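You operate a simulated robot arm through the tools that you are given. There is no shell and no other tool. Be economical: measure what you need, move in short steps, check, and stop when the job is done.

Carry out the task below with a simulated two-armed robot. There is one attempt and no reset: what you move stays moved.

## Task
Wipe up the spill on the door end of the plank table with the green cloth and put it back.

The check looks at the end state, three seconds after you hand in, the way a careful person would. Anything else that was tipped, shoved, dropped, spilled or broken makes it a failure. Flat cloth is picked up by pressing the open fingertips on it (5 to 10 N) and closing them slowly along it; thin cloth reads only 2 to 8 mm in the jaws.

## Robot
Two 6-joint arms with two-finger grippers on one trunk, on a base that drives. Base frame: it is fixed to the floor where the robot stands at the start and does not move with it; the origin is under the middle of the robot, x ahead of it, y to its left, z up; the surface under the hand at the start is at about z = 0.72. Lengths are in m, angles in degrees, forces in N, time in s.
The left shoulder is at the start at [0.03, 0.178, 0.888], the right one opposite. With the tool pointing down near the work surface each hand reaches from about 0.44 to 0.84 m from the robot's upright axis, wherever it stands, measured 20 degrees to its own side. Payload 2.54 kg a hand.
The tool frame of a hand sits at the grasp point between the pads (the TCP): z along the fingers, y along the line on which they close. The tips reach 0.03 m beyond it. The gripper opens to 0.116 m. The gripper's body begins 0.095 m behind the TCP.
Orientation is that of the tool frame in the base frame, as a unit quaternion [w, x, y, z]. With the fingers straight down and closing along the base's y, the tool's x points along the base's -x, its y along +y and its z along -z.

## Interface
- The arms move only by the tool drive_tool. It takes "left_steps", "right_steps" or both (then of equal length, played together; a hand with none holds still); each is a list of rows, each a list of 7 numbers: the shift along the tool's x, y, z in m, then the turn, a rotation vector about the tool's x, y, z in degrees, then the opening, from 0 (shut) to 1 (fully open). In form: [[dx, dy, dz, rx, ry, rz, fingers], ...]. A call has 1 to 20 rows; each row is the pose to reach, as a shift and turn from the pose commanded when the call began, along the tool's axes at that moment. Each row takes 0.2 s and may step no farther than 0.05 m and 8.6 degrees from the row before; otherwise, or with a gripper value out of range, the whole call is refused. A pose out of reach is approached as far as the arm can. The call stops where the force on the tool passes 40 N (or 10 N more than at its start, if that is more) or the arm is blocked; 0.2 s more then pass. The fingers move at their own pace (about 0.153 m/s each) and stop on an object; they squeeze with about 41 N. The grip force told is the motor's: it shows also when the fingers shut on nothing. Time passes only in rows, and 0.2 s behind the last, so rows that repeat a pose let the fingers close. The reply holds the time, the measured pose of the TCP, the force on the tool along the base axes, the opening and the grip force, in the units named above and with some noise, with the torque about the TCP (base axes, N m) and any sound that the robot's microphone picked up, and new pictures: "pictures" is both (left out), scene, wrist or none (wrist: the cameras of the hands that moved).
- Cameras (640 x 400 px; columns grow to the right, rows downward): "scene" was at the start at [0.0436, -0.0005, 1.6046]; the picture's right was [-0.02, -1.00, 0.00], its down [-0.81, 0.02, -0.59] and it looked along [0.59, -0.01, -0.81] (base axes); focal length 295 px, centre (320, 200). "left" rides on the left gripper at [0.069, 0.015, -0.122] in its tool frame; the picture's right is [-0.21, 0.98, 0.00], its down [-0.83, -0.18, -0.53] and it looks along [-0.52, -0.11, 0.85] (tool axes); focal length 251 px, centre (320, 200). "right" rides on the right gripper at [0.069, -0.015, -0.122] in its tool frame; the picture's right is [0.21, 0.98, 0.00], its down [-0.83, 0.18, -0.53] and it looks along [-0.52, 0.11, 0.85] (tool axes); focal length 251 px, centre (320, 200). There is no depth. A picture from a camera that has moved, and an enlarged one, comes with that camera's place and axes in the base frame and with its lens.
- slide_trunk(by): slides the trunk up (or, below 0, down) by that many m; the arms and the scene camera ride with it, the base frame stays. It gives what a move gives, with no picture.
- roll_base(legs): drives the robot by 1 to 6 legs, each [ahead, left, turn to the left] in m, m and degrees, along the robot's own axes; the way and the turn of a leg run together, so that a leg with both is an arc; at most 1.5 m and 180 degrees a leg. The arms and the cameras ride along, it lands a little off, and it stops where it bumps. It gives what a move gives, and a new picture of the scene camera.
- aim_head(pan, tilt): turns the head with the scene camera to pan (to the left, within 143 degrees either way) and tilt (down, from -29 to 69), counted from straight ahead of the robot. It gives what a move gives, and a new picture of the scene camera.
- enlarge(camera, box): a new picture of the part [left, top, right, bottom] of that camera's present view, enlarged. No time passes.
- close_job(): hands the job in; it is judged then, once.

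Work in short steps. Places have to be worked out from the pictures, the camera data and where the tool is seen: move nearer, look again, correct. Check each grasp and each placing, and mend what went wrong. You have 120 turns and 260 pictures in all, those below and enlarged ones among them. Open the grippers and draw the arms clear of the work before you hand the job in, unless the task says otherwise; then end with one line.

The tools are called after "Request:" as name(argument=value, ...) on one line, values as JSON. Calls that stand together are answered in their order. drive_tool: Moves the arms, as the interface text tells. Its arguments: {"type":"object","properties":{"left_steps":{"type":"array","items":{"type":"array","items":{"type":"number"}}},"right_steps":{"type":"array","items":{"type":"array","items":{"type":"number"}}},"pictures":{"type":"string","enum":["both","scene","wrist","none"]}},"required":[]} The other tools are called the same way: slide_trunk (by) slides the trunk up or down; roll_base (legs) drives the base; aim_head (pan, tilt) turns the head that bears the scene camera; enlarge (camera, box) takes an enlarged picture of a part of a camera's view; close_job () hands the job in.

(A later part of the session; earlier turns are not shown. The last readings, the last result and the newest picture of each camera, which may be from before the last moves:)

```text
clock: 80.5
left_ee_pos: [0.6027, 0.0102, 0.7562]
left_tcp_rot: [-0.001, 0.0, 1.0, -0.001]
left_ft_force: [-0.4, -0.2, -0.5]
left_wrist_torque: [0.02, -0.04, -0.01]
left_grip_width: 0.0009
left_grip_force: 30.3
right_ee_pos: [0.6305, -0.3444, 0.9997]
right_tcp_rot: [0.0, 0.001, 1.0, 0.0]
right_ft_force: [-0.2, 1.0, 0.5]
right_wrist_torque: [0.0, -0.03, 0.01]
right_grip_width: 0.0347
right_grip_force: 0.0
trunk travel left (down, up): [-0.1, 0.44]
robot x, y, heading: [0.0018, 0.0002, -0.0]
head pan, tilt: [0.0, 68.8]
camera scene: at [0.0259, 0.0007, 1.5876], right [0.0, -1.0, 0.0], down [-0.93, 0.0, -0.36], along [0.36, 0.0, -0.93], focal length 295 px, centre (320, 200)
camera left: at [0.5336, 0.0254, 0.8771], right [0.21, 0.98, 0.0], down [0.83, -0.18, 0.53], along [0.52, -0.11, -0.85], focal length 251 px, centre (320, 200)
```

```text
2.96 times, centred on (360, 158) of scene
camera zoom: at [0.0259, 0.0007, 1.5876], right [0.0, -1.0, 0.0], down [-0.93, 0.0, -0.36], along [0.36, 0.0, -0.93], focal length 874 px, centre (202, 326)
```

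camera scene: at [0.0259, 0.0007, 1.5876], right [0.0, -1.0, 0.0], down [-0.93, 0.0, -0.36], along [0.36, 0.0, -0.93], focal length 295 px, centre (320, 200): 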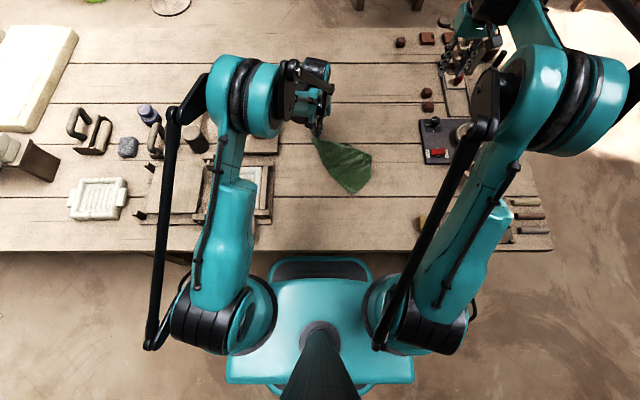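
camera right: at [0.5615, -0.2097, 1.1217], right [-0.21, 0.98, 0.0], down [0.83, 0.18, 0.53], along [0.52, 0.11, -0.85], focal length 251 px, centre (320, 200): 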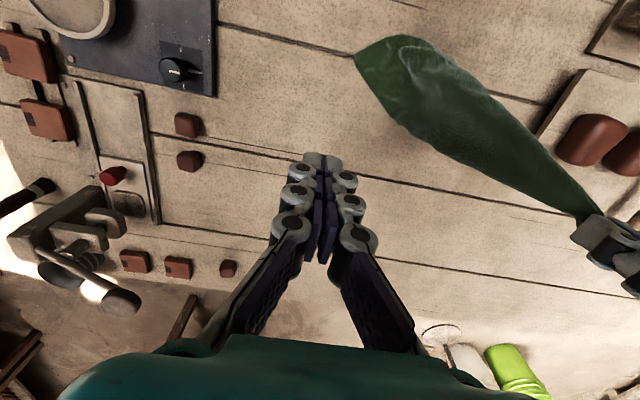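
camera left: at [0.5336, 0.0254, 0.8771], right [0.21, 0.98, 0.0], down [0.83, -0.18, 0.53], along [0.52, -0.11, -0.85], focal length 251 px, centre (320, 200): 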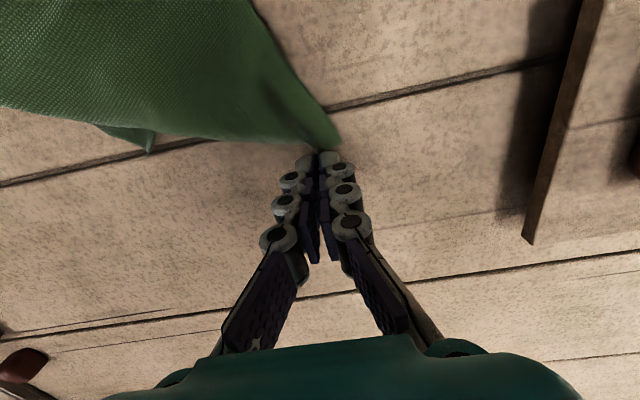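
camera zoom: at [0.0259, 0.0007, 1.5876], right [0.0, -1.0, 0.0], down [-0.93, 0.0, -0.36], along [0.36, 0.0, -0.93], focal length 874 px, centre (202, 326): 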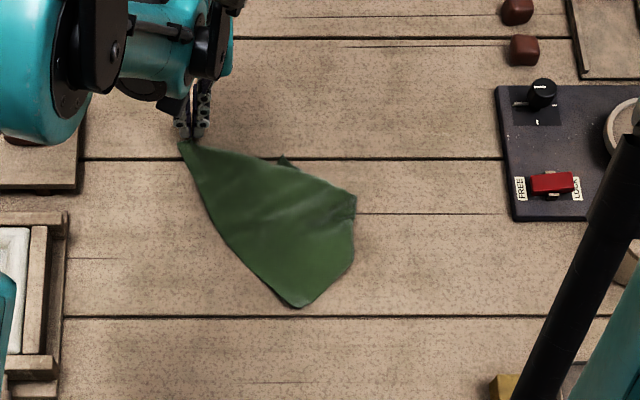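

Big improvement: mostly flat kite with F_L near home. A corner peeks out at the far side (~0.565, −0.095). Left holds as anchor while the right hand comes to look closely.

Request:
drive_tool(right_steps=[[0.01, 0.04, 0.0, 0, 0, 0, 0.2], [0.03, 0.08, 0.02, 0, 0, 0, 0.2], [0.05, 0.12, 0.04, 0, 0, 0, 0.2], [0.07, 0.155, 0.06, 0, 0, 0, 0.2], [0.08, 0.185, 0.09, 0, 0, 0, 0.2], [0.08, 0.185, 0.12, 0, 0, 0, 0.2], [0.08, 0.185, 0.12, 0, 0, 0, 0.2]], pictures="wrist")

Request:
enlarge(camera="right", box=[220, 20, 500, 220])

```text
clock: 82.1
left_ee_pos: [0.6024, 0.0109, 0.7562]
left_tcp_rot: [-0.001, 0.001, 1.0, 0.0]
left_ft_force: [-0.9, 0.0, 0.5]
left_wrist_torque: [-0.02, 0.01, 0.02]
left_grip_width: 0.001
left_grip_force: 30.5
right_ee_pos: [0.5524, -0.1623, 0.8781]
right_tcp_rot: [0.0, 0.0, 1.0, 0.0]
right_ft_force: [0.1, 1.2, 0.2]
right_wrist_torque: [0.01, -0.03, 0.01]
right_grip_width: 0.0231
right_grip_force: 0.0
trunk travel left (down, up): [-0.1, 0.44]
robot x, y, heading: [-0.0032, -0.0013, -0.2]
head pan, tilt: [0.0, 68.8]
camera right: at [0.4839, -0.1775, 1.0004], right [-0.21, 0.98, 0.0], down [0.83, 0.18, 0.53], along [0.52, 0.11, -0.85], focal length 251 px, centre (320, 200)
```

right: 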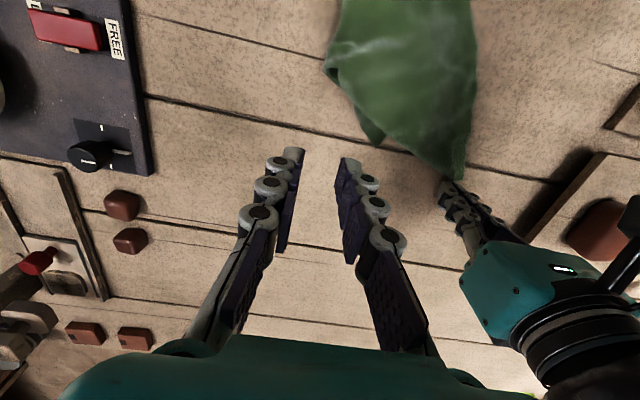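

```text
2.00 times, centred on (360, 120) of right
camera zoom: at [0.4839, -0.1775, 1.0004], right [-0.21, 0.98, 0.0], down [0.83, 0.18, 0.53], along [0.52, 0.11, -0.85], focal length 503 px, centre (240, 360)
```

zoom: 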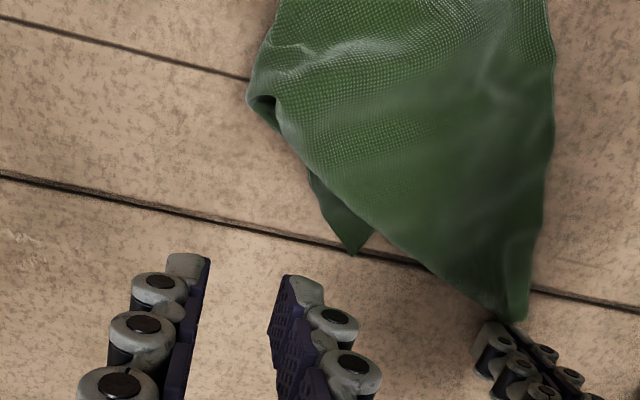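

The peeking corner (≈0.569, −0.092) is folded underneath. I release and retract the left hand to make room, then drag that corner out with pressed closed fingertips of the right hand.

Request:
drive_tool(left_steps=[[0, 0, 0.004, 0, 0, 0, 0], [0, 0, 0.004, 0, 0, 0, 0.15], [0, 0, 0.0, 0, 0, 0, 0.3], [0, 0, -0.03, 0, 0, 0, 0.3], [0, 0.03, -0.06, 0, 0, 0, 0.3], [0, 0.07, -0.09, 0, 0, 0, 0.3], [0, 0.11, -0.12, 0, 0, 0, 0.3], [0, 0.11, -0.12, 0, 0, 0, 0.3]], right_steps=[[0, 0, 0, 0, 0, 0, 0.1], [0, 0, 0, 0, 0, 0, 0], [0, 0, 0, 0, 0, 0, 0], [0, 0, 0, 0, 0, 0, 0], [0, 0.02, 0.02, 0, 0, 0, 0], [-0.008, 0.06, 0.05, 0, 0, 0, 0], [-0.008, 0.06, 0.09, 0, 0, 0, 0], [-0.008, 0.06, 0.09, 0, 0, 0, 0]], pictures="wrist")

Request:
enlarge(camera="right", box=[220, 60, 460, 210])

```text
refused: row 6 steps farther than a row can; nothing moved
```

```text
2.67 times, centred on (340, 135) of right
camera zoom: at [0.4839, -0.1775, 1.0004], right [-0.21, 0.98, 0.0], down [0.83, 0.18, 0.53], along [0.52, 0.11, -0.85], focal length 670 px, centre (267, 373)
```

zoom: 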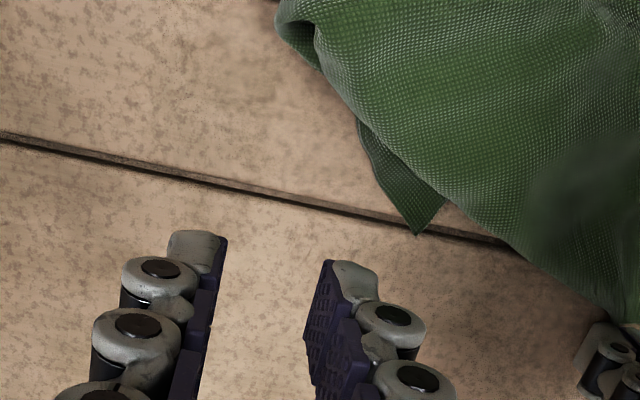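

Same, with smaller steps.

Request:
drive_tool(left_steps=[[0, 0, 0.004, 0, 0, 0, 0], [0, 0, 0.004, 0, 0, 0, 0.15], [0, 0, 0.0, 0, 0, 0, 0.3], [0, 0, -0.03, 0, 0, 0, 0.3], [0, 0.03, -0.06, 0, 0, 0, 0.3], [0, 0.06, -0.09, 0, 0, 0, 0.3], [0, 0.09, -0.12, 0, 0, 0, 0.3], [0, 0.11, -0.12, 0, 0, 0, 0.3]], right_steps=[[0, 0, 0, 0, 0, 0, 0.1], [0, 0, 0, 0, 0, 0, 0], [0, 0, 0, 0, 0, 0, 0], [0, 0, 0, 0, 0, 0, 0], [0, 0.02, 0.02, 0, 0, 0, 0], [-0.008, 0.04, 0.04, 0, 0, 0, 0], [-0.008, 0.06, 0.06, 0, 0, 0, 0], [-0.008, 0.06, 0.09, 0, 0, 0, 0]], pictures="none")

Request:
enlarge(camera="right", box=[220, 60, 460, 210])

```text
clock: 83.9
left_ee_pos: [0.6039, 0.1207, 0.8764]
left_tcp_rot: [0.0, 0.0, 1.0, 0.001]
left_ft_force: [0.2, -0.2, 0.2]
left_wrist_torque: [0.0, 0.0, 0.01]
left_grip_width: 0.0353
left_grip_force: 0.1
right_ee_pos: [0.5616, -0.0992, 0.7894]
right_tcp_rot: [0.0, 0.0, 1.0, -0.001]
right_ft_force: [-0.6, 0.3, 0.6]
right_wrist_torque: [0.01, 0.01, -0.01]
right_grip_width: 0.0
right_grip_force: 28.4
trunk travel left (down, up): [-0.1, 0.44]
robot x, y, heading: [0.0021, -0.0003, 0.2]
head pan, tilt: [0.0, 68.8]
```

```text
2.67 times, centred on (340, 135) of right
camera zoom: at [0.4922, -0.1148, 0.9107], right [-0.21, 0.98, 0.0], down [0.83, 0.18, 0.53], along [0.52, 0.11, -0.85], focal length 670 px, centre (267, 373)
```

zoom: 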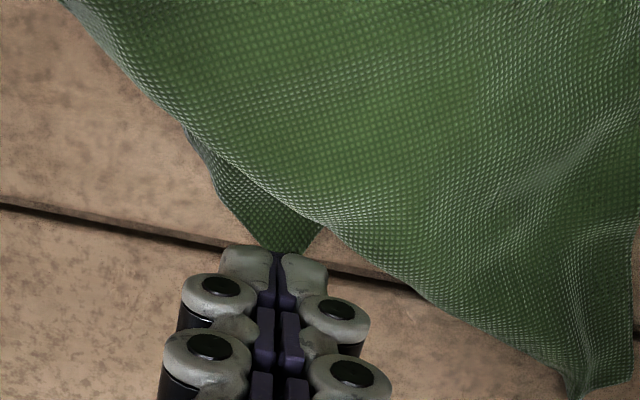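

The tips will land right on the peek. Press lightly and drag outward (+x, −y).

Request:
drive_tool(right_steps=[[0, 0, 0.02, 0, 0, 0, 0], [0, 0, 0.036, 0, 0, 0, 0], [0, 0, 0.039, 0, 0, 0, 0], [0, 0, 0.0398, 0, 0, 0, 0], [-0.008, -0.003, 0.0402, 0, 0, 0, 0], [-0.016, -0.006, 0.0402, 0, 0, 0, 0], [-0.024, -0.009, 0.0402, 0, 0, 0, 0], [-0.032, -0.013, 0.0402, 0, 0, 0, 0], [-0.04, -0.016, 0.0402, 0, 0, 0, 0], [-0.04, -0.016, 0.0402, 0, 0, 0, 0]], pictures="none")

Request:
enlarge(camera="right", box=[220, 60, 460, 210])

```text
clock: 86.1
left_ee_pos: [0.6031, 0.1213, 0.8769]
left_tcp_rot: [0.0, 0.0, 1.0, 0.0]
left_ft_force: [0.5, -0.3, 0.6]
left_wrist_torque: [-0.02, -0.01, -0.03]
left_grip_width: 0.0349
left_grip_force: 0.1
right_ee_pos: [0.6005, -0.1177, 0.7502]
right_tcp_rot: [0.0, -0.001, 1.0, 0.001]
right_ft_force: [0.0, 0.1, 0.3]
right_wrist_torque: [-0.04, -0.04, 0.04]
right_grip_width: 0.0002
right_grip_force: 28.6
trunk travel left (down, up): [-0.1, 0.44]
robot x, y, heading: [0.0014, -0.0013, -0.1]
head pan, tilt: [0.0, 68.8]
```

```text
2.67 times, centred on (340, 135) of right
camera zoom: at [0.5322, -0.1325, 0.8714], right [-0.21, 0.98, 0.0], down [0.83, 0.18, 0.53], along [0.52, 0.11, -0.85], focal length 670 px, centre (267, 373)
```

zoom: 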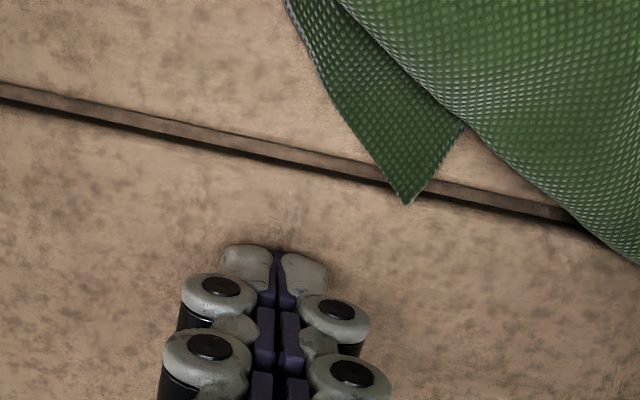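

It moved only slightly, but the exposed corner is ~2.4 cm wide: enough to pinch. I place narrowly opened fingers on it at (0.561, −0.099).

Request:
drive_tool(right_steps=[[0, 0, -0.02, 0, 0, 0, 0.05], [0.02, 0.01, -0.025, 0, 0, 0, 0.09], [0.04, 0.0185, -0.02, 0, 0, 0, 0.09], [0.04, 0.0185, -0.008, 0, 0, 0, 0.09], [0.04, 0.0185, -0.002, 0, 0, 0, 0.09], [0.04, 0.0185, 0.0004, 0, 0, 0, 0.09], [0.04, 0.0185, 0.0004, 0, 0, 0, 0.09]], pictures="none")

Request:
enlarge(camera="right", box=[220, 60, 460, 210])

```text
clock: 87.7
left_ee_pos: [0.6025, 0.1197, 0.8785]
left_tcp_rot: [0.001, 0.0, 1.0, 0.0]
left_ft_force: [0.7, -0.4, 0.6]
left_wrist_torque: [0.0, -0.03, -0.03]
left_grip_width: 0.0346
left_grip_force: 0.1
right_ee_pos: [0.5597, -0.0984, 0.7499]
right_tcp_rot: [0.0, 0.0, 1.0, -0.001]
right_ft_force: [3.3, 0.6, 19.2]
right_wrist_torque: [0.17, 0.04, -0.05]
right_grip_width: 0.01
right_grip_force: 0.0
trunk travel left (down, up): [-0.1, 0.44]
robot x, y, heading: [0.0002, 0.001, 0.1]
head pan, tilt: [0.0, 68.8]
```

```text
2.67 times, centred on (340, 135) of right
camera zoom: at [0.4907, -0.1133, 0.8712], right [-0.21, 0.98, 0.0], down [0.83, 0.18, 0.54], along [0.52, 0.11, -0.84], focal length 670 px, centre (267, 373)
```

zoom: 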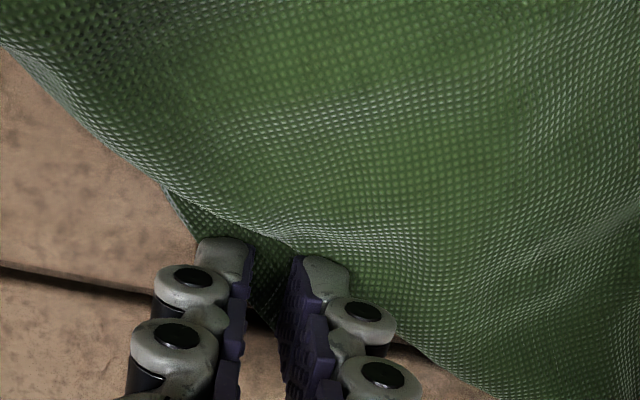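

Both fingers press on the corner (19 N). Close slowly.

Request:
drive_tool(right_steps=[[0, 0, 0, 0, 0, 0, 0.07], [0, 0, 0, 0, 0, 0, 0.05], [0, 0, 0, 0, 0, 0, 0.03], [0, 0, 0, 0, 0, 0, 0.01], [0, 0, 0, 0, 0, 0, 0], [0, 0, 0, 0, 0, 0, 0], [-0.01, -0.004, -0.004, 0, 0, 0, 0], [-0.02, -0.008, -0.008, 0, 0, 0, 0], [-0.02, -0.008, -0.008, 0, 0, 0, 0]], pictures="wrist")

```text
clock: 89.7
left_ee_pos: [0.6027, 0.1214, 0.8778]
left_tcp_rot: [0.0, -0.001, 1.0, 0.001]
left_ft_force: [0.4, 0.6, 0.3]
left_wrist_torque: [-0.02, 0.03, 0.01]
left_grip_width: 0.0348
left_grip_force: 0.0
right_ee_pos: [0.5807, -0.106, 0.7577]
right_tcp_rot: [0.0, 0.0, 1.0, 0.0]
right_ft_force: [-0.6, -0.8, 0.5]
right_wrist_torque: [-0.03, -0.01, -0.02]
right_grip_width: 0.0
right_grip_force: 28.7
trunk travel left (down, up): [-0.1, 0.44]
robot x, y, heading: [0.0014, -0.0029, -0.1]
head pan, tilt: [0.0, 68.8]
camera right: at [0.5117, -0.1209, 0.879], right [-0.21, 0.98, 0.0], down [0.83, 0.18, 0.53], along [0.52, 0.11, -0.85], focal length 251 px, centre (320, 200)
```

right: 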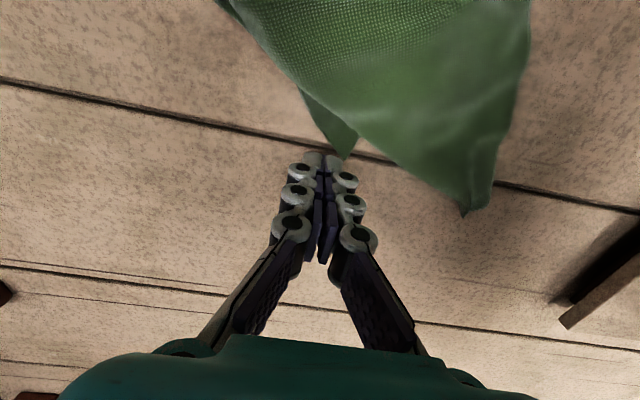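

Slipped again. I check the whole layout to choose a better pair of corners.

Request:
drive_tool(right_steps=[[0, -0.03, -0.03, 0, 0, 0, 0.2], [0.01, -0.07, -0.05, 0, 0, 0, 0.2], [0.04, -0.09, -0.08, 0, 0, 0, 0.2], [0.07, -0.11, -0.11, 0, 0, 0, 0.2], [0.1, -0.11, -0.14, 0, 0, 0, 0.2], [0.13, -0.11, -0.15, 0, 0, 0, 0.2], [0.16, -0.11, -0.15, 0, 0, 0, 0.2], [0.16, -0.11, -0.15, 0, 0, 0, 0.2]])

Request:
enlarge(camera="scene", box=[290, 110, 430, 215])

Request:
enlarge(camera="right", box=[280, 0, 600, 220])

```text
clock: 91.5
left_ee_pos: [0.6035, 0.1202, 0.878]
left_tcp_rot: [0.0, 0.0, 1.0, 0.0]
left_ft_force: [0.4, -0.5, -0.1]
left_wrist_torque: [-0.01, 0.0, 0.0]
left_grip_width: 0.0347
left_grip_force: 0.0
right_ee_pos: [0.4191, -0.2158, 0.9083]
right_tcp_rot: [0.0, 0.0, 1.0, 0.0]
right_ft_force: [-0.3, -0.6, 0.5]
right_wrist_torque: [-0.01, 0.01, -0.02]
right_grip_width: 0.0232
right_grip_force: 0.0
trunk travel left (down, up): [-0.1, 0.44]
robot x, y, heading: [-0.0013, -0.0011, -0.1]
head pan, tilt: [0.0, 68.8]
camera scene: at [0.0268, 0.0008, 1.5875], right [0.0, -1.0, 0.0], down [-0.93, 0.0, -0.36], along [0.36, 0.0, -0.93], focal length 295 px, centre (320, 200)
camera right: at [0.3504, -0.2321, 1.0293], right [-0.21, 0.98, 0.0], down [0.83, 0.18, 0.53], along [0.52, 0.11, -0.85], focal length 251 px, centre (320, 200)
```

scene: 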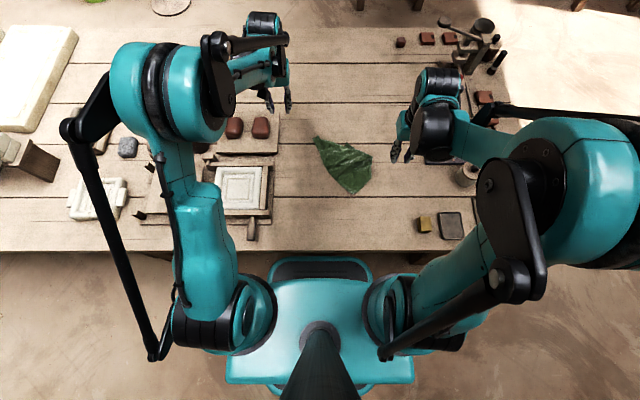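
right: 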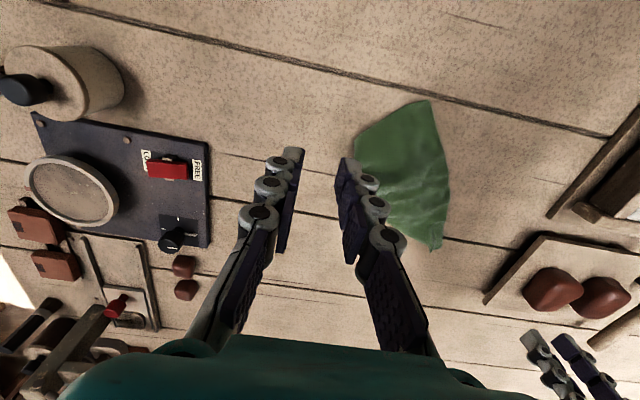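

```text
3.81 times, centred on (360, 162) of scene
camera zoom: at [0.0268, 0.0008, 1.5875], right [0.0, -1.0, 0.0], down [-0.93, 0.0, -0.36], along [0.36, 0.0, -0.93], focal length 1124 px, centre (168, 343)
```

zoom: 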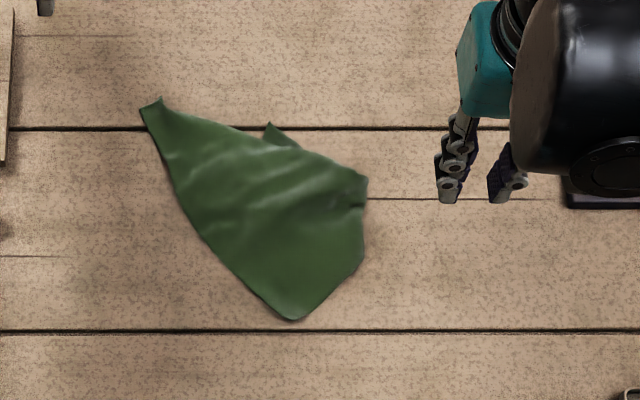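

```text
1.82 times, centred on (440, 110) of right
camera zoom: at [0.3504, -0.2321, 1.0293], right [-0.21, 0.98, 0.0], down [0.83, 0.18, 0.53], along [0.52, 0.11, -0.85], focal length 457 px, centre (102, 364)
```

zoom: 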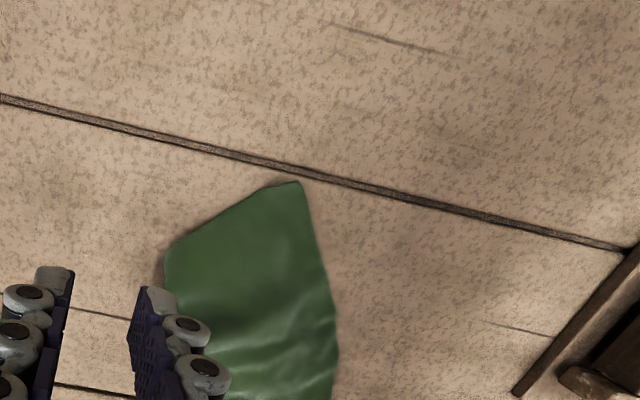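

The pile is about four layers. New plan: left regrips corner A (≈0.588, 0.017), lifts it so the cloth half-hangs; the splayed free corner on the table can then be pinched by the right hand.

Request:
drive_tool(left_steps=[[0.01, -0.04, 0.01, 0, 0, 0, 0.25], [0.02, -0.08, 0.03, 0, 0, 0, 0.25], [0.028, -0.112, 0.055, 0, 0, 0, 0.25], [0.028, -0.112, 0.085, 0, 0, 0, 0.25], [0.028, -0.112, 0.085, 0, 0, 0, 0.25]], pictures="none")

Request:
enlarge(camera="left", box=[180, 60, 420, 210])

```text
clock: 92.7
left_ee_pos: [0.573, 0.009, 0.7921]
left_tcp_rot: [0.001, 0.0, 1.0, 0.0]
left_ft_force: [0.5, -0.2, -0.6]
left_wrist_torque: [0.03, 0.03, -0.01]
left_grip_width: 0.0287
left_grip_force: 0.3
right_ee_pos: [0.4185, -0.2166, 0.9078]
right_tcp_rot: [-0.001, 0.0, 1.0, 0.001]
right_ft_force: [-0.4, 1.2, -0.6]
right_wrist_torque: [0.02, -0.04, -0.02]
right_grip_width: 0.0231
right_grip_force: 0.2
trunk travel left (down, up): [-0.1, 0.44]
robot x, y, heading: [0.0017, -0.0036, -0.1]
head pan, tilt: [0.0, 68.8]
```

```text
2.67 times, centred on (300, 135) of left
camera zoom: at [0.5042, 0.0236, 0.9132], right [0.21, 0.98, 0.0], down [0.83, -0.18, 0.53], along [0.52, -0.11, -0.85], focal length 670 px, centre (373, 373)
```

zoom: 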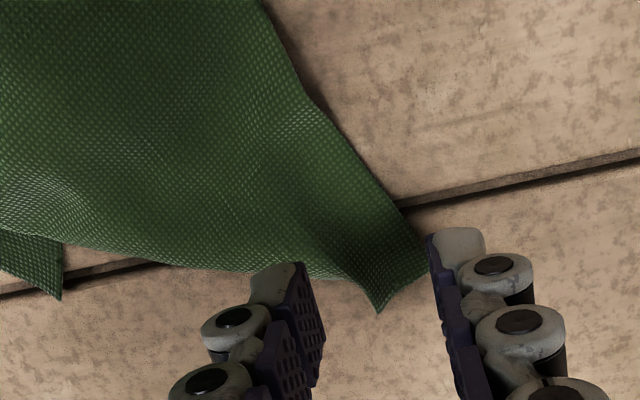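

Well placed. Descend, press, close.

Request:
drive_tool(left_steps=[[0, 0, 0.025, 0, 0, 0, 0.25], [0, 0, 0.038, 0, 0, 0, 0.25], [0, 0, 0.041, 0, 0, 0, 0.25], [0, 0, 0.0424, 0, 0, 0, 0.25], [0, 0, 0.0424, 0, 0, 0, 0.2], [0, 0, 0.0424, 0, 0, 0, 0.15], [0, 0, 0.0424, 0, 0, 0, 0.1], [0, 0, 0.0424, 0, 0, 0, 0.05], [0, 0, 0.0424, 0, 0, 0, 0], [0, 0, 0.0424, 0, 0, 0, 0], [0, 0, 0.02, 0, 0, 0, 0], [0, 0, 0.02, 0, 0, 0, 0]], pictures="wrist")

```text
clock: 95.3
left_ee_pos: [0.5745, 0.0094, 0.772]
left_tcp_rot: [0.0, 0.0, 1.0, -0.001]
left_ft_force: [0.5, 1.2, -2.2]
left_wrist_torque: [0.0, 0.06, 0.02]
left_grip_width: 0.0051
left_grip_force: 39.9
right_ee_pos: [0.4182, -0.2153, 0.9074]
right_tcp_rot: [0.0, 0.0, 1.0, 0.001]
right_ft_force: [-0.6, -0.6, -0.5]
right_wrist_torque: [0.0, 0.0, 0.03]
right_grip_width: 0.0235
right_grip_force: 0.0
trunk travel left (down, up): [-0.1, 0.44]
robot x, y, heading: [-0.0042, 0.0004, 0.2]
head pan, tilt: [0.0, 68.8]
camera left: at [0.5053, 0.0238, 0.8933], right [0.21, 0.98, 0.0], down [0.83, -0.18, 0.53], along [0.52, -0.11, -0.85], focal length 251 px, centre (320, 200)
```

left: 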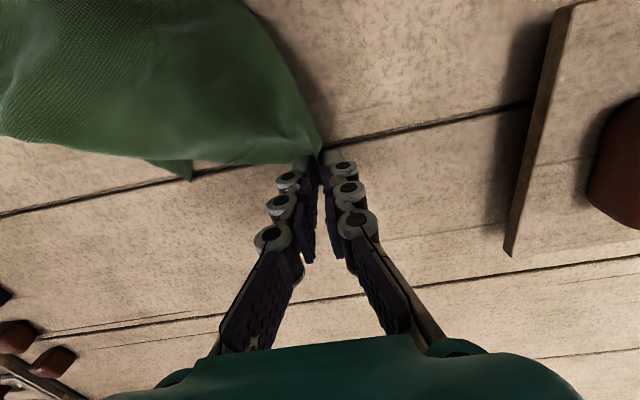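

Held (5 mm). Lift to z≈0.95 and look for free corners.

Request:
drive_tool(left_steps=[[0, 0, -0.04, 0, 0, 0, 0], [0, 0, -0.08, 0, 0, 0, 0], [0, 0, -0.12, 0, 0, 0, 0], [0, 0, -0.16, 0, 0, 0, 0], [0, 0, -0.18, 0, 0, 0, 0], [0, 0, -0.18, 0, 0, 0, 0]], pictures="scene")

Request:
enlarge(camera="right", box=[260, 0, 580, 220])

Request:
enlarge(camera="scene", box=[290, 90, 430, 195])

```text
clock: 96.7
left_ee_pos: [0.5727, 0.01, 0.9531]
left_tcp_rot: [0.0, -0.001, 1.0, 0.0]
left_ft_force: [0.2, 0.2, -0.8]
left_wrist_torque: [0.02, -0.02, 0.01]
left_grip_width: 0.0005
left_grip_force: 30.5
right_ee_pos: [0.4198, -0.2166, 0.9077]
right_tcp_rot: [0.001, 0.0, 1.0, 0.0]
right_ft_force: [-0.2, -0.1, 0.4]
right_wrist_torque: [-0.01, 0.01, -0.05]
right_grip_width: 0.0231
right_grip_force: 0.0
trunk travel left (down, up): [-0.1, 0.44]
robot x, y, heading: [-0.0004, 0.0025, -0.1]
head pan, tilt: [0.0, 68.8]
camera scene: at [0.0262, 0.0008, 1.5875], right [0.0, -1.0, 0.0], down [-0.93, 0.0, -0.36], along [0.36, 0.0, -0.93], focal length 295 px, centre (320, 200)
```

scene: 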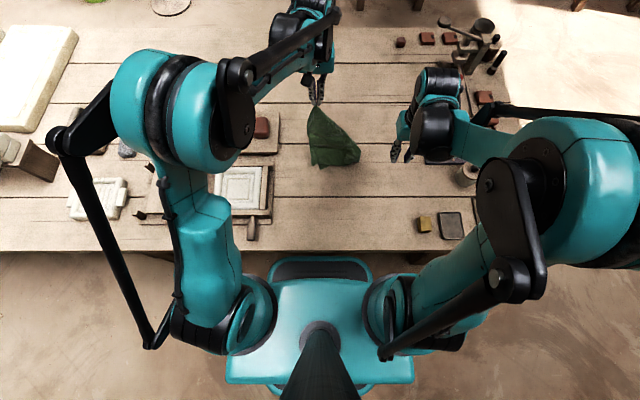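

```text
1.82 times, centred on (420, 110) of right
camera zoom: at [0.3503, -0.2319, 1.0293], right [-0.21, 0.98, 0.0], down [0.83, 0.18, 0.53], along [0.52, 0.11, -0.85], focal length 457 px, centre (138, 364)
```

zoom: 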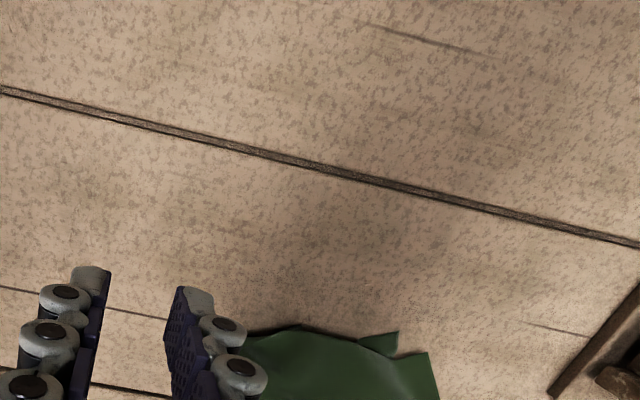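

```text
3.81 times, centred on (360, 142) of scene
camera zoom: at [0.0262, 0.0008, 1.5875], right [0.0, -1.0, 0.0], down [-0.93, 0.0, -0.36], along [0.36, 0.0, -0.93], focal length 1124 px, centre (168, 419)
```

zoom: 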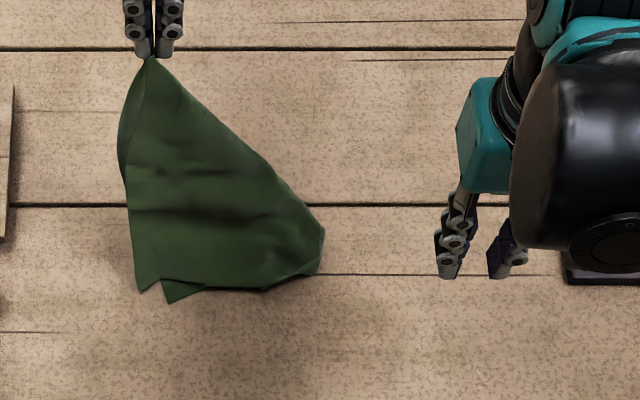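

I raise it fully off the table to see how it hangs.

Request:
drive_tool(left_steps=[[0, 0, -0.04, 0, 0, 0, 0], [0, 0, -0.08, 0, 0, 0, 0], [0, 0, -0.12, 0, 0, 0, 0], [0, 0, -0.14, 0, 0, 0, 0], [0, 0, -0.14, 0, 0, 0, 0], [0, 0, -0.14, 0, 0, 0, 0]], right_steps=[[0, -0.02, 0, 0, -8, 0, 0.2], [0, -0.04, 0, 0, -16, 0, 0.2], [0, -0.06, 0, 0, -24, 0, 0.2], [0, -0.06, 0, 0, -32, 0, 0.2], [0, -0.06, 0, 0, -40, 0, 0.2], [0, -0.06, 0, 0, -40, 0, 0.2]])

Request:
enlarge(camera="scene", box=[270, 50, 430, 170])

```text
clock: 98.1
left_ee_pos: [0.5737, 0.008, 1.0916]
left_tcp_rot: [0.0, 0.0, 1.0, -0.001]
left_ft_force: [-0.4, 0.3, -0.4]
left_wrist_torque: [0.0, 0.02, 0.02]
left_grip_width: 0.001
left_grip_force: 30.0
right_ee_pos: [0.4192, -0.279, 0.9062]
right_tcp_rot: [0.343, 0.0, 0.939, 0.0]
right_ft_force: [0.0, 0.2, 0.5]
right_wrist_torque: [-0.03, 0.02, 0.01]
right_grip_width: 0.023
right_grip_force: 0.0
trunk travel left (down, up): [-0.1, 0.44]
robot x, y, heading: [0.0016, 0.0003, 0.2]
head pan, tilt: [0.0, 68.8]
camera scene: at [0.026, 0.0011, 1.5875], right [0.0, -1.0, 0.0], down [-0.93, 0.0, -0.36], along [0.36, 0.0, -0.93], focal length 295 px, centre (320, 200)
camera right: at [0.2889, -0.2924, 0.9552], right [-0.16, 0.98, -0.14], down [0.29, 0.18, 0.94], along [0.94, 0.11, -0.31], focal length 251 px, centre (320, 200)
camera left: at [0.5057, 0.0225, 1.213], right [0.21, 0.98, 0.0], down [0.83, -0.18, 0.53], along [0.52, -0.11, -0.85], focal length 251 px, centre (320, 200)
```

scene: 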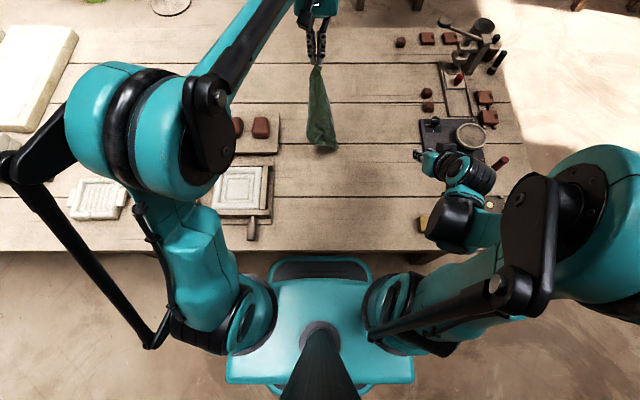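
right: 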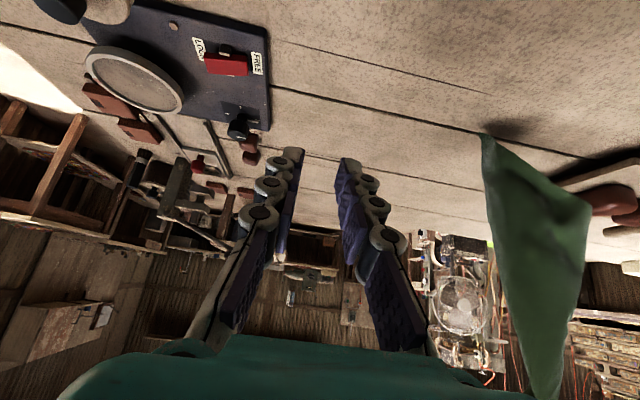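
left: 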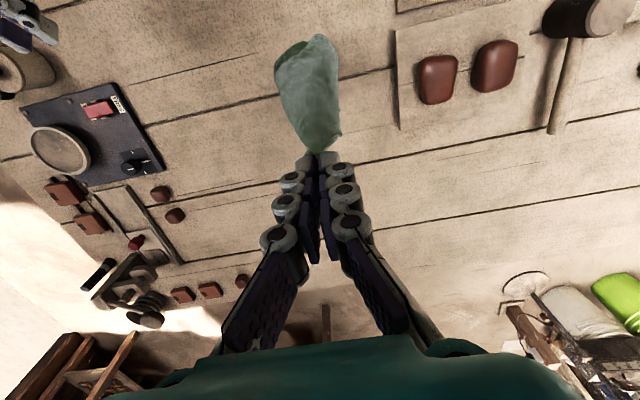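

```text
3.33 times, centred on (350, 110) of scene
camera zoom: at [0.026, 0.0011, 1.5875], right [0.0, -1.0, 0.0], down [-0.93, 0.0, -0.36], along [0.36, 0.0, -0.93], focal length 983 px, centre (220, 500)
```

zoom: 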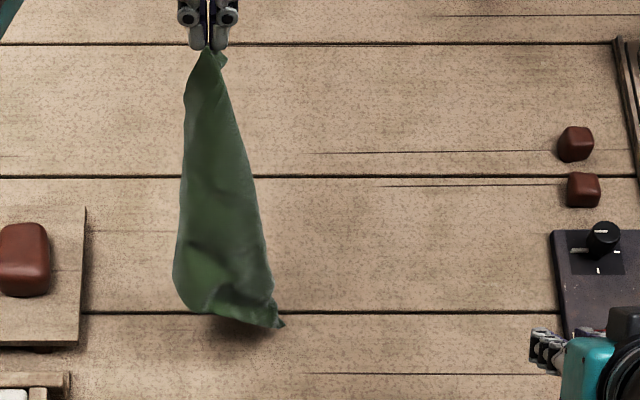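

The side view is clear. I enlarge the hanging cloth.

Request:
enlarge(camera="right", box=[440, 110, 640, 400])

```text
1.38 times, centred on (540, 255) of right
camera zoom: at [0.2889, -0.2924, 0.9552], right [-0.16, 0.98, -0.14], down [0.29, 0.18, 0.94], along [0.94, 0.11, -0.31], focal length 347 px, centre (17, 124)
```

zoom: 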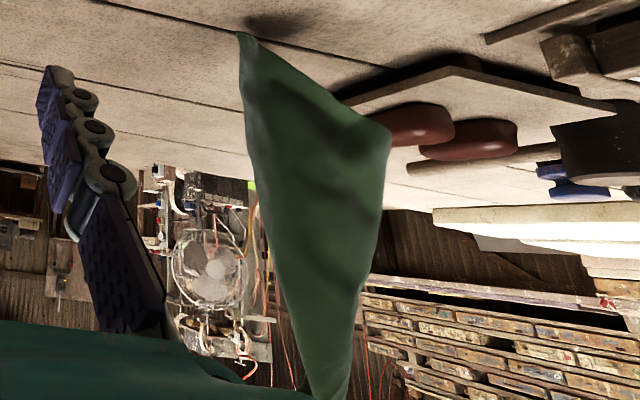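

The hang shows A's diagonal opposite corner L1 at about (0.545, −0.06, 0.737). I lower the left hand a bit so L1 rests on the table, moving slightly left/forward, and straighten the right hand nearby.

Request:
drive_tool(left_steps=[[0, 0.0, 0.02, 0, 0, 0, 0], [-0.01, 0.01, 0.04, 0, 0, 0, 0], [-0.02, 0.02, 0.06, 0, 0, 0, 0], [-0.035, 0.03, 0.075, 0, 0, 0, 0], [-0.045, 0.035, 0.09, 0, 0, 0, 0], [-0.045, 0.035, 0.09, 0, 0, 0, 0]], right_steps=[[0, 0, 0, 0, 8, 0, 0.25], [0, 0, 0, 0, 16, 0, 0.25], [0, 0, 0, 0, 24, 0, 0.25], [0, 0, 0, 0, 32, 0, 0.25], [0, 0, 0, 0, 40, 0, 0.25], [0, 0, 0, 0, 40, 0, 0.25]])

Request:
enlarge(camera="scene", box=[280, 70, 440, 190])

```text
clock: 99.5
left_ee_pos: [0.6173, 0.0458, 1.0023]
left_tcp_rot: [0.0, -0.001, 1.0, 0.0]
left_ft_force: [-0.1, 0.3, -1.5]
left_wrist_torque: [0.0, -0.01, 0.02]
left_grip_width: 0.001
left_grip_force: 30.6
right_ee_pos: [0.4187, -0.2769, 0.9072]
right_tcp_rot: [-0.001, 0.0, 1.0, 0.0]
right_ft_force: [-0.1, 0.1, 0.2]
right_wrist_torque: [0.01, -0.01, 0.0]
right_grip_width: 0.0289
right_grip_force: 0.1
trunk travel left (down, up): [-0.1, 0.44]
robot x, y, heading: [0.0001, 0.0031, -0.5]
head pan, tilt: [0.0, 68.8]
camera scene: at [0.0253, 0.0009, 1.5876], right [0.0, -1.0, 0.0], down [-0.93, 0.0, -0.36], along [0.36, 0.0, -0.93], focal length 295 px, centre (320, 200)
camera right: at [0.351, -0.2923, 1.0291], right [-0.21, 0.98, 0.0], down [0.83, 0.18, 0.53], along [0.52, 0.11, -0.85], focal length 251 px, centre (320, 200)
camera left: at [0.5491, 0.06, 1.1226], right [0.21, 0.98, 0.0], down [0.83, -0.18, 0.53], along [0.52, -0.11, -0.85], focal length 251 px, centre (320, 200)
```

scene: 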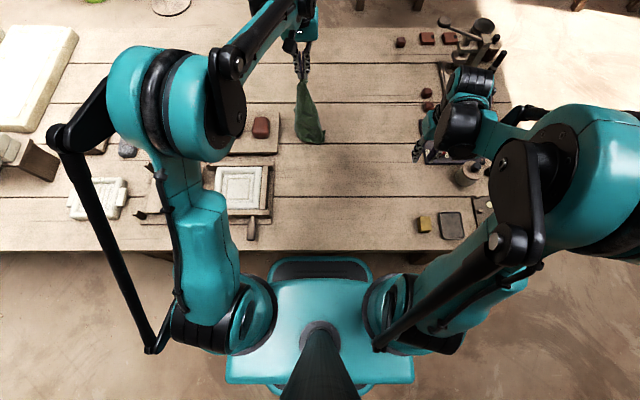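
right: 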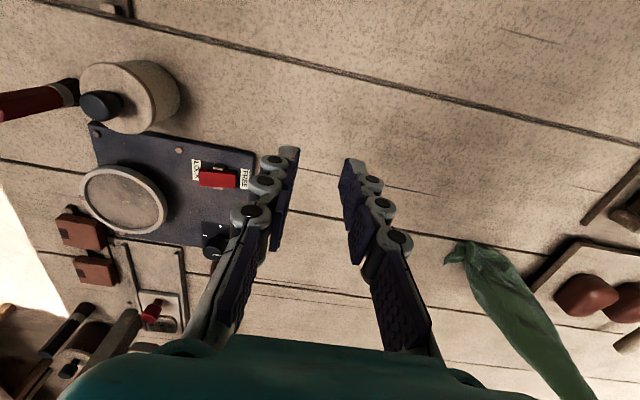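
left: 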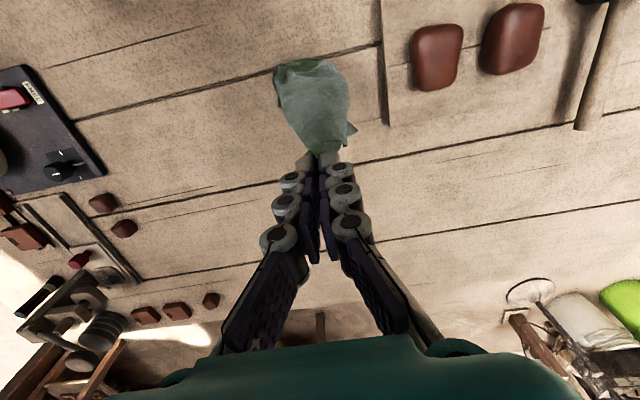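

```text
3.33 times, centred on (360, 130) of scene
camera zoom: at [0.0253, 0.0009, 1.5876], right [0.0, -1.0, 0.0], down [-0.93, 0.0, -0.36], along [0.36, 0.0, -0.93], focal length 983 px, centre (187, 433)
```

zoom: 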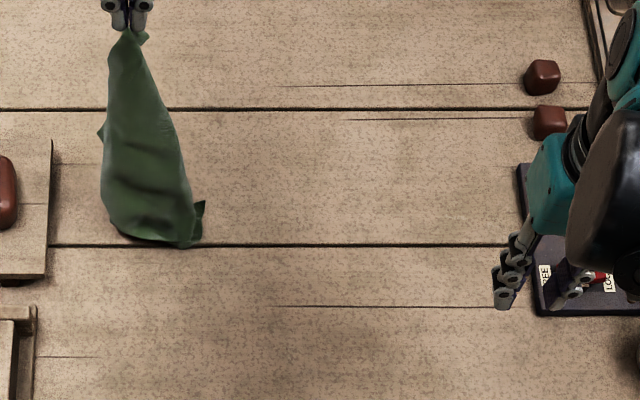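

The tail tip needs more length on the table. I shift the held cloth right, lower, then move left so the tail trails to −y.

Request:
drive_tool(left_steps=[[0, -0.02, -0.04, 0, 0, 0, 0], [0.01, -0.06, -0.05, 0, 0, 0, 0], [0.02, -0.1, -0.05, 0, 0, 0, 0], [0.02, -0.12, -0.02, 0, 0, 0, 0], [0.02, -0.12, 0.02, 0, 0, 0, 0], [0.02, -0.11, 0.04, 0, 0, 0, 0], [0.02, -0.08, 0.06, 0, 0, 0, 0], [0.02, -0.05, 0.08, 0, 0, 0, 0], [0.02, -0.02, 0.1, 0, 0, 0, 0], [0.02, 0, 0.11, 0, 0, 0, 0], [0.02, 0, 0.11, 0, 0, 0, 0]], pictures="scene")

Request:
enlarge(camera="scene", box=[280, 70, 440, 190])

Request:
enlarge(camera="right", box=[360, 160, 640, 360])

```text
clock: 101.9
left_ee_pos: [0.5983, 0.0454, 0.892]
left_tcp_rot: [-0.001, 0.0, 1.0, -0.001]
left_ft_force: [-0.4, 0.5, 1.1]
left_wrist_torque: [0.0, -0.02, 0.02]
left_grip_width: 0.001
left_grip_force: 30.5
right_ee_pos: [0.4204, -0.278, 0.9075]
right_tcp_rot: [0.0, 0.0, 1.0, 0.0]
right_ft_force: [0.7, -0.3, 0.4]
right_wrist_torque: [0.01, -0.03, -0.02]
right_grip_width: 0.0291
right_grip_force: 0.1
trunk travel left (down, up): [-0.1, 0.44]
robot x, y, heading: [0.0019, 0.0004, 0.1]
head pan, tilt: [0.0, 68.8]
camera scene: at [0.0262, 0.0006, 1.5875], right [0.0, -1.0, 0.0], down [-0.93, 0.0, -0.36], along [0.36, 0.0, -0.93], focal length 295 px, centre (320, 200)
```

scene: 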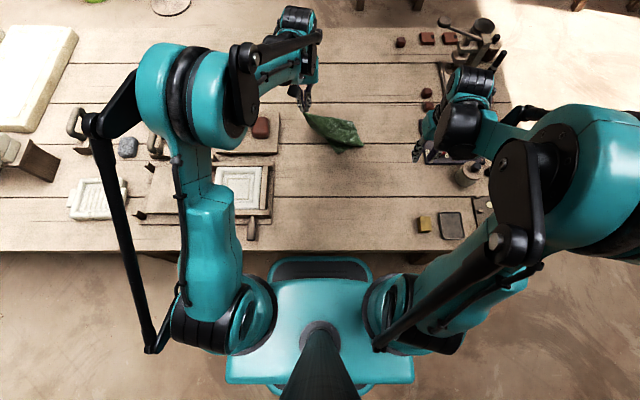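

```text
3.33 times, centred on (360, 130) of scene
camera zoom: at [0.0262, 0.0006, 1.5875], right [0.0, -1.0, 0.0], down [-0.93, 0.0, -0.36], along [0.36, 0.0, -0.93], focal length 983 px, centre (187, 433)
```

zoom: 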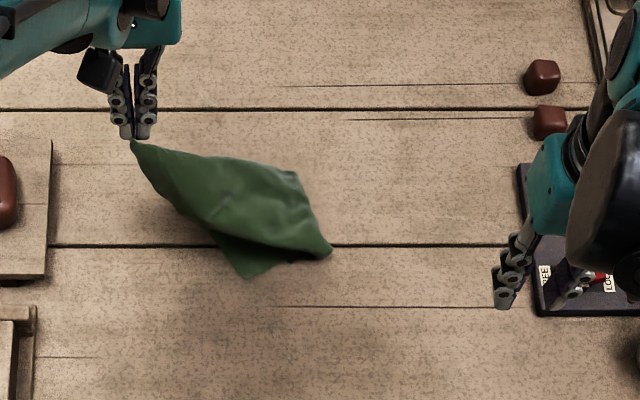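

```text
2.00 times, centred on (500, 260) of right
camera zoom: at [0.3515, -0.2926, 1.0287], right [-0.21, 0.98, 0.0], down [0.83, 0.18, 0.53], along [0.52, 0.11, -0.85], focal length 503 px, centre (-40, 80)
```

zoom: 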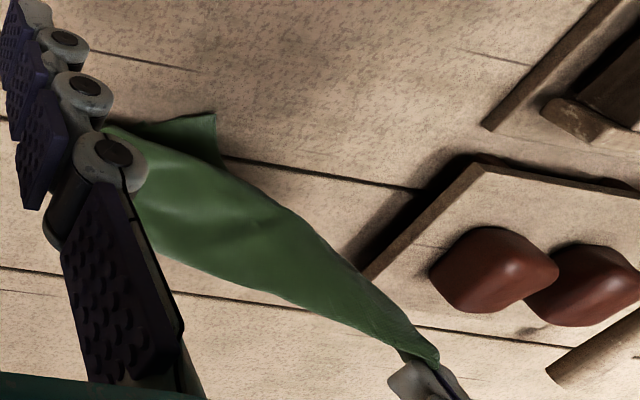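

A clean single corner R1 lies exposed on the table at about (0.529, −0.06). The right hand goes to pinch it at (0.543, −0.063).

Request:
drive_tool(right_steps=[[-0.02, 0.04, 0.0, 0, 0, 0, 0.25], [-0.04, 0.08, 0.01, 0, 0, 0, 0.25], [-0.06, 0.12, 0.02, 0, 0, 0, 0.25], [-0.085, 0.16, 0.03, 0, 0, 0, 0.25], [-0.105, 0.195, 0.05, 0, 0, 0, 0.25], [-0.12, 0.215, 0.08, 0, 0, 0, 0.25], [-0.12, 0.215, 0.115, 0, 0, 0, 0.25], [-0.12, 0.215, 0.115, 0, 0, 0, 0.25]], pictures="none")

Request:
enlarge(camera="right", box=[180, 60, 460, 235])

```text
clock: 103.7
left_ee_pos: [0.5972, 0.046, 0.8919]
left_tcp_rot: [0.0, 0.0, 1.0, 0.0]
left_ft_force: [-0.3, 0.7, 0.5]
left_wrist_torque: [0.02, -0.03, 0.03]
left_grip_width: 0.0008
left_grip_force: 29.9
right_ee_pos: [0.5401, -0.0605, 0.7896]
right_tcp_rot: [0.0, 0.0, 1.0, 0.0]
right_ft_force: [-0.5, 0.1, -0.5]
right_wrist_torque: [-0.02, 0.0, -0.04]
right_grip_width: 0.0288
right_grip_force: 0.0
trunk travel left (down, up): [-0.1, 0.44]
robot x, y, heading: [0.0003, -0.0003, -0.2]
head pan, tilt: [0.0, 68.8]
```

```text
2.29 times, centred on (320, 148) of right
camera zoom: at [0.4715, -0.0755, 0.9118], right [-0.21, 0.98, 0.0], down [0.83, 0.18, 0.53], along [0.52, 0.11, -0.85], focal length 575 px, centre (320, 320)
```

zoom: 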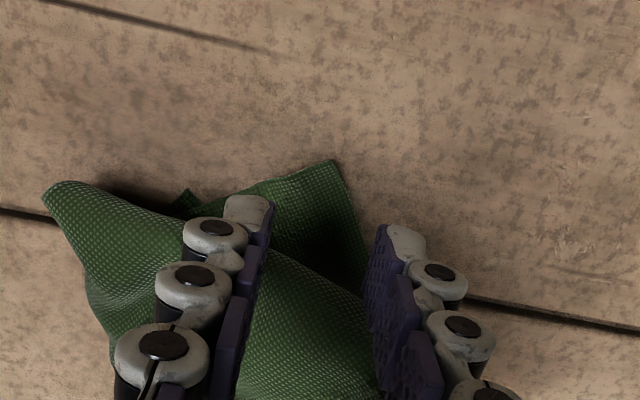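

R1 is nicely between; shift 10 mm right, descend and close slowly.

Request:
drive_tool(right_steps=[[0, -0.01, 0.02, 0, 0, 0, 0.25], [0, -0.01, 0.035, 0, 0, 0, 0.25], [0, -0.01, 0.038, 0, 0, 0, 0.25], [0, -0.01, 0.0398, 0, 0, 0, 0.25], [0, -0.01, 0.0398, 0, 0, 0, 0.25], [0, -0.01, 0.0398, 0, 0, 0, 0.2], [0, -0.01, 0.0398, 0, 0, 0, 0.15], [0, -0.01, 0.0398, 0, 0, 0, 0.1], [0, -0.01, 0.0398, 0, 0, 0, 0.05], [0, -0.01, 0.0398, 0, 0, 0, 0], [0, -0.01, 0.0398, 0, 0, 0, 0], [0, -0.01, 0.03, 0, 0, 0, 0], [0, -0.01, 0.03, 0, 0, 0, 0]], pictures="none")

Request:
enlarge(camera="right", box=[180, 60, 460, 235])

```text
clock: 106.5
left_ee_pos: [0.5988, 0.0459, 0.8907]
left_tcp_rot: [0.0, 0.001, 1.0, 0.0]
left_ft_force: [0.7, 0.2, -0.5]
left_wrist_torque: [-0.01, -0.03, 0.03]
left_grip_width: 0.0009
left_grip_force: 30.4
right_ee_pos: [0.5407, -0.0723, 0.761]
right_tcp_rot: [0.0, 0.001, 1.0, -0.001]
right_ft_force: [-0.7, -0.4, 0.2]
right_wrist_torque: [0.03, -0.04, -0.04]
right_grip_width: 0.0
right_grip_force: 28.3
trunk travel left (down, up): [-0.1, 0.44]
robot x, y, heading: [0.0016, -0.0022, 0.2]
head pan, tilt: [0.0, 68.8]
```

```text
2.29 times, centred on (320, 148) of right
camera zoom: at [0.4721, -0.087, 0.8833], right [-0.21, 0.98, 0.0], down [0.83, 0.18, 0.53], along [0.52, 0.11, -0.85], focal length 575 px, centre (320, 320)
```

zoom: 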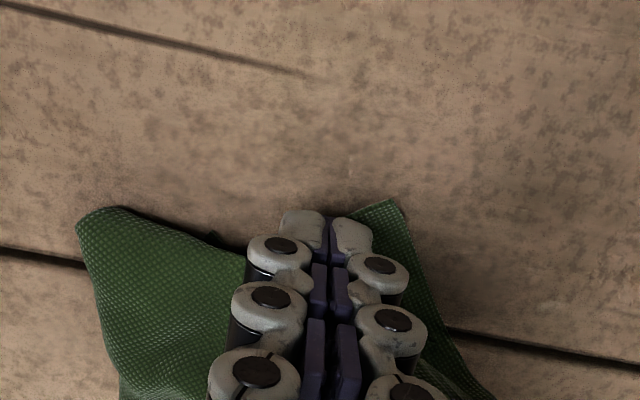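

Missed (0 mm). The corner is still there, slightly to the left; I reopen, shift 7 mm left and press a little harder before closing.

Request:
drive_tool(right_steps=[[0, 0, -0.01, 0, 0, 0, 0.1], [0, 0.004, -0.015, 0, 0, 0, 0.25], [0, 0.007, -0.015, 0, 0, 0, 0.25], [0, 0.007, 0.0, 0, 0, 0, 0.25], [0, 0.007, 0.008, 0, 0, 0, 0.25], [0, 0.007, 0.0105, 0, 0, 0, 0.25], [0, 0.007, 0.0118, 0, 0, 0, 0.25], [0, 0.007, 0.0118, 0, 0, 0, 0.25]], pictures="none")

Request:
enlarge(camera="right", box=[180, 60, 460, 235])

```text
clock: 108.3
left_ee_pos: [0.5982, 0.0463, 0.8922]
left_tcp_rot: [0.0, -0.001, 1.0, 0.0]
left_ft_force: [1.0, -0.3, -0.1]
left_wrist_torque: [0.0, 0.0, 0.0]
left_grip_width: 0.0009
left_grip_force: 30.4
right_ee_pos: [0.5424, -0.0649, 0.7506]
right_tcp_rot: [0.0, 0.0, 1.0, 0.0]
right_ft_force: [3.6, 0.2, 15.3]
right_wrist_torque: [0.06, -0.2, -0.06]
right_grip_width: 0.0298
right_grip_force: 0.9
trunk travel left (down, up): [-0.1, 0.44]
robot x, y, heading: [-0.0032, 0.0001, -0.1]
head pan, tilt: [0.0, 68.8]
```

```text
2.29 times, centred on (320, 148) of right
camera zoom: at [0.472, -0.0802, 0.8722], right [-0.21, 0.98, 0.0], down [0.83, 0.18, 0.53], along [0.52, 0.11, -0.84], focal length 575 px, centre (320, 320)
```

zoom: 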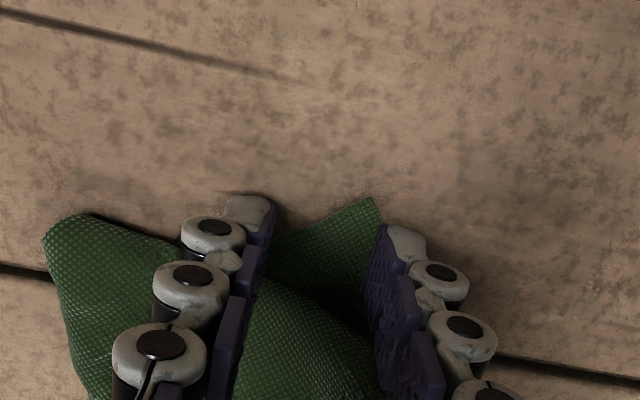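

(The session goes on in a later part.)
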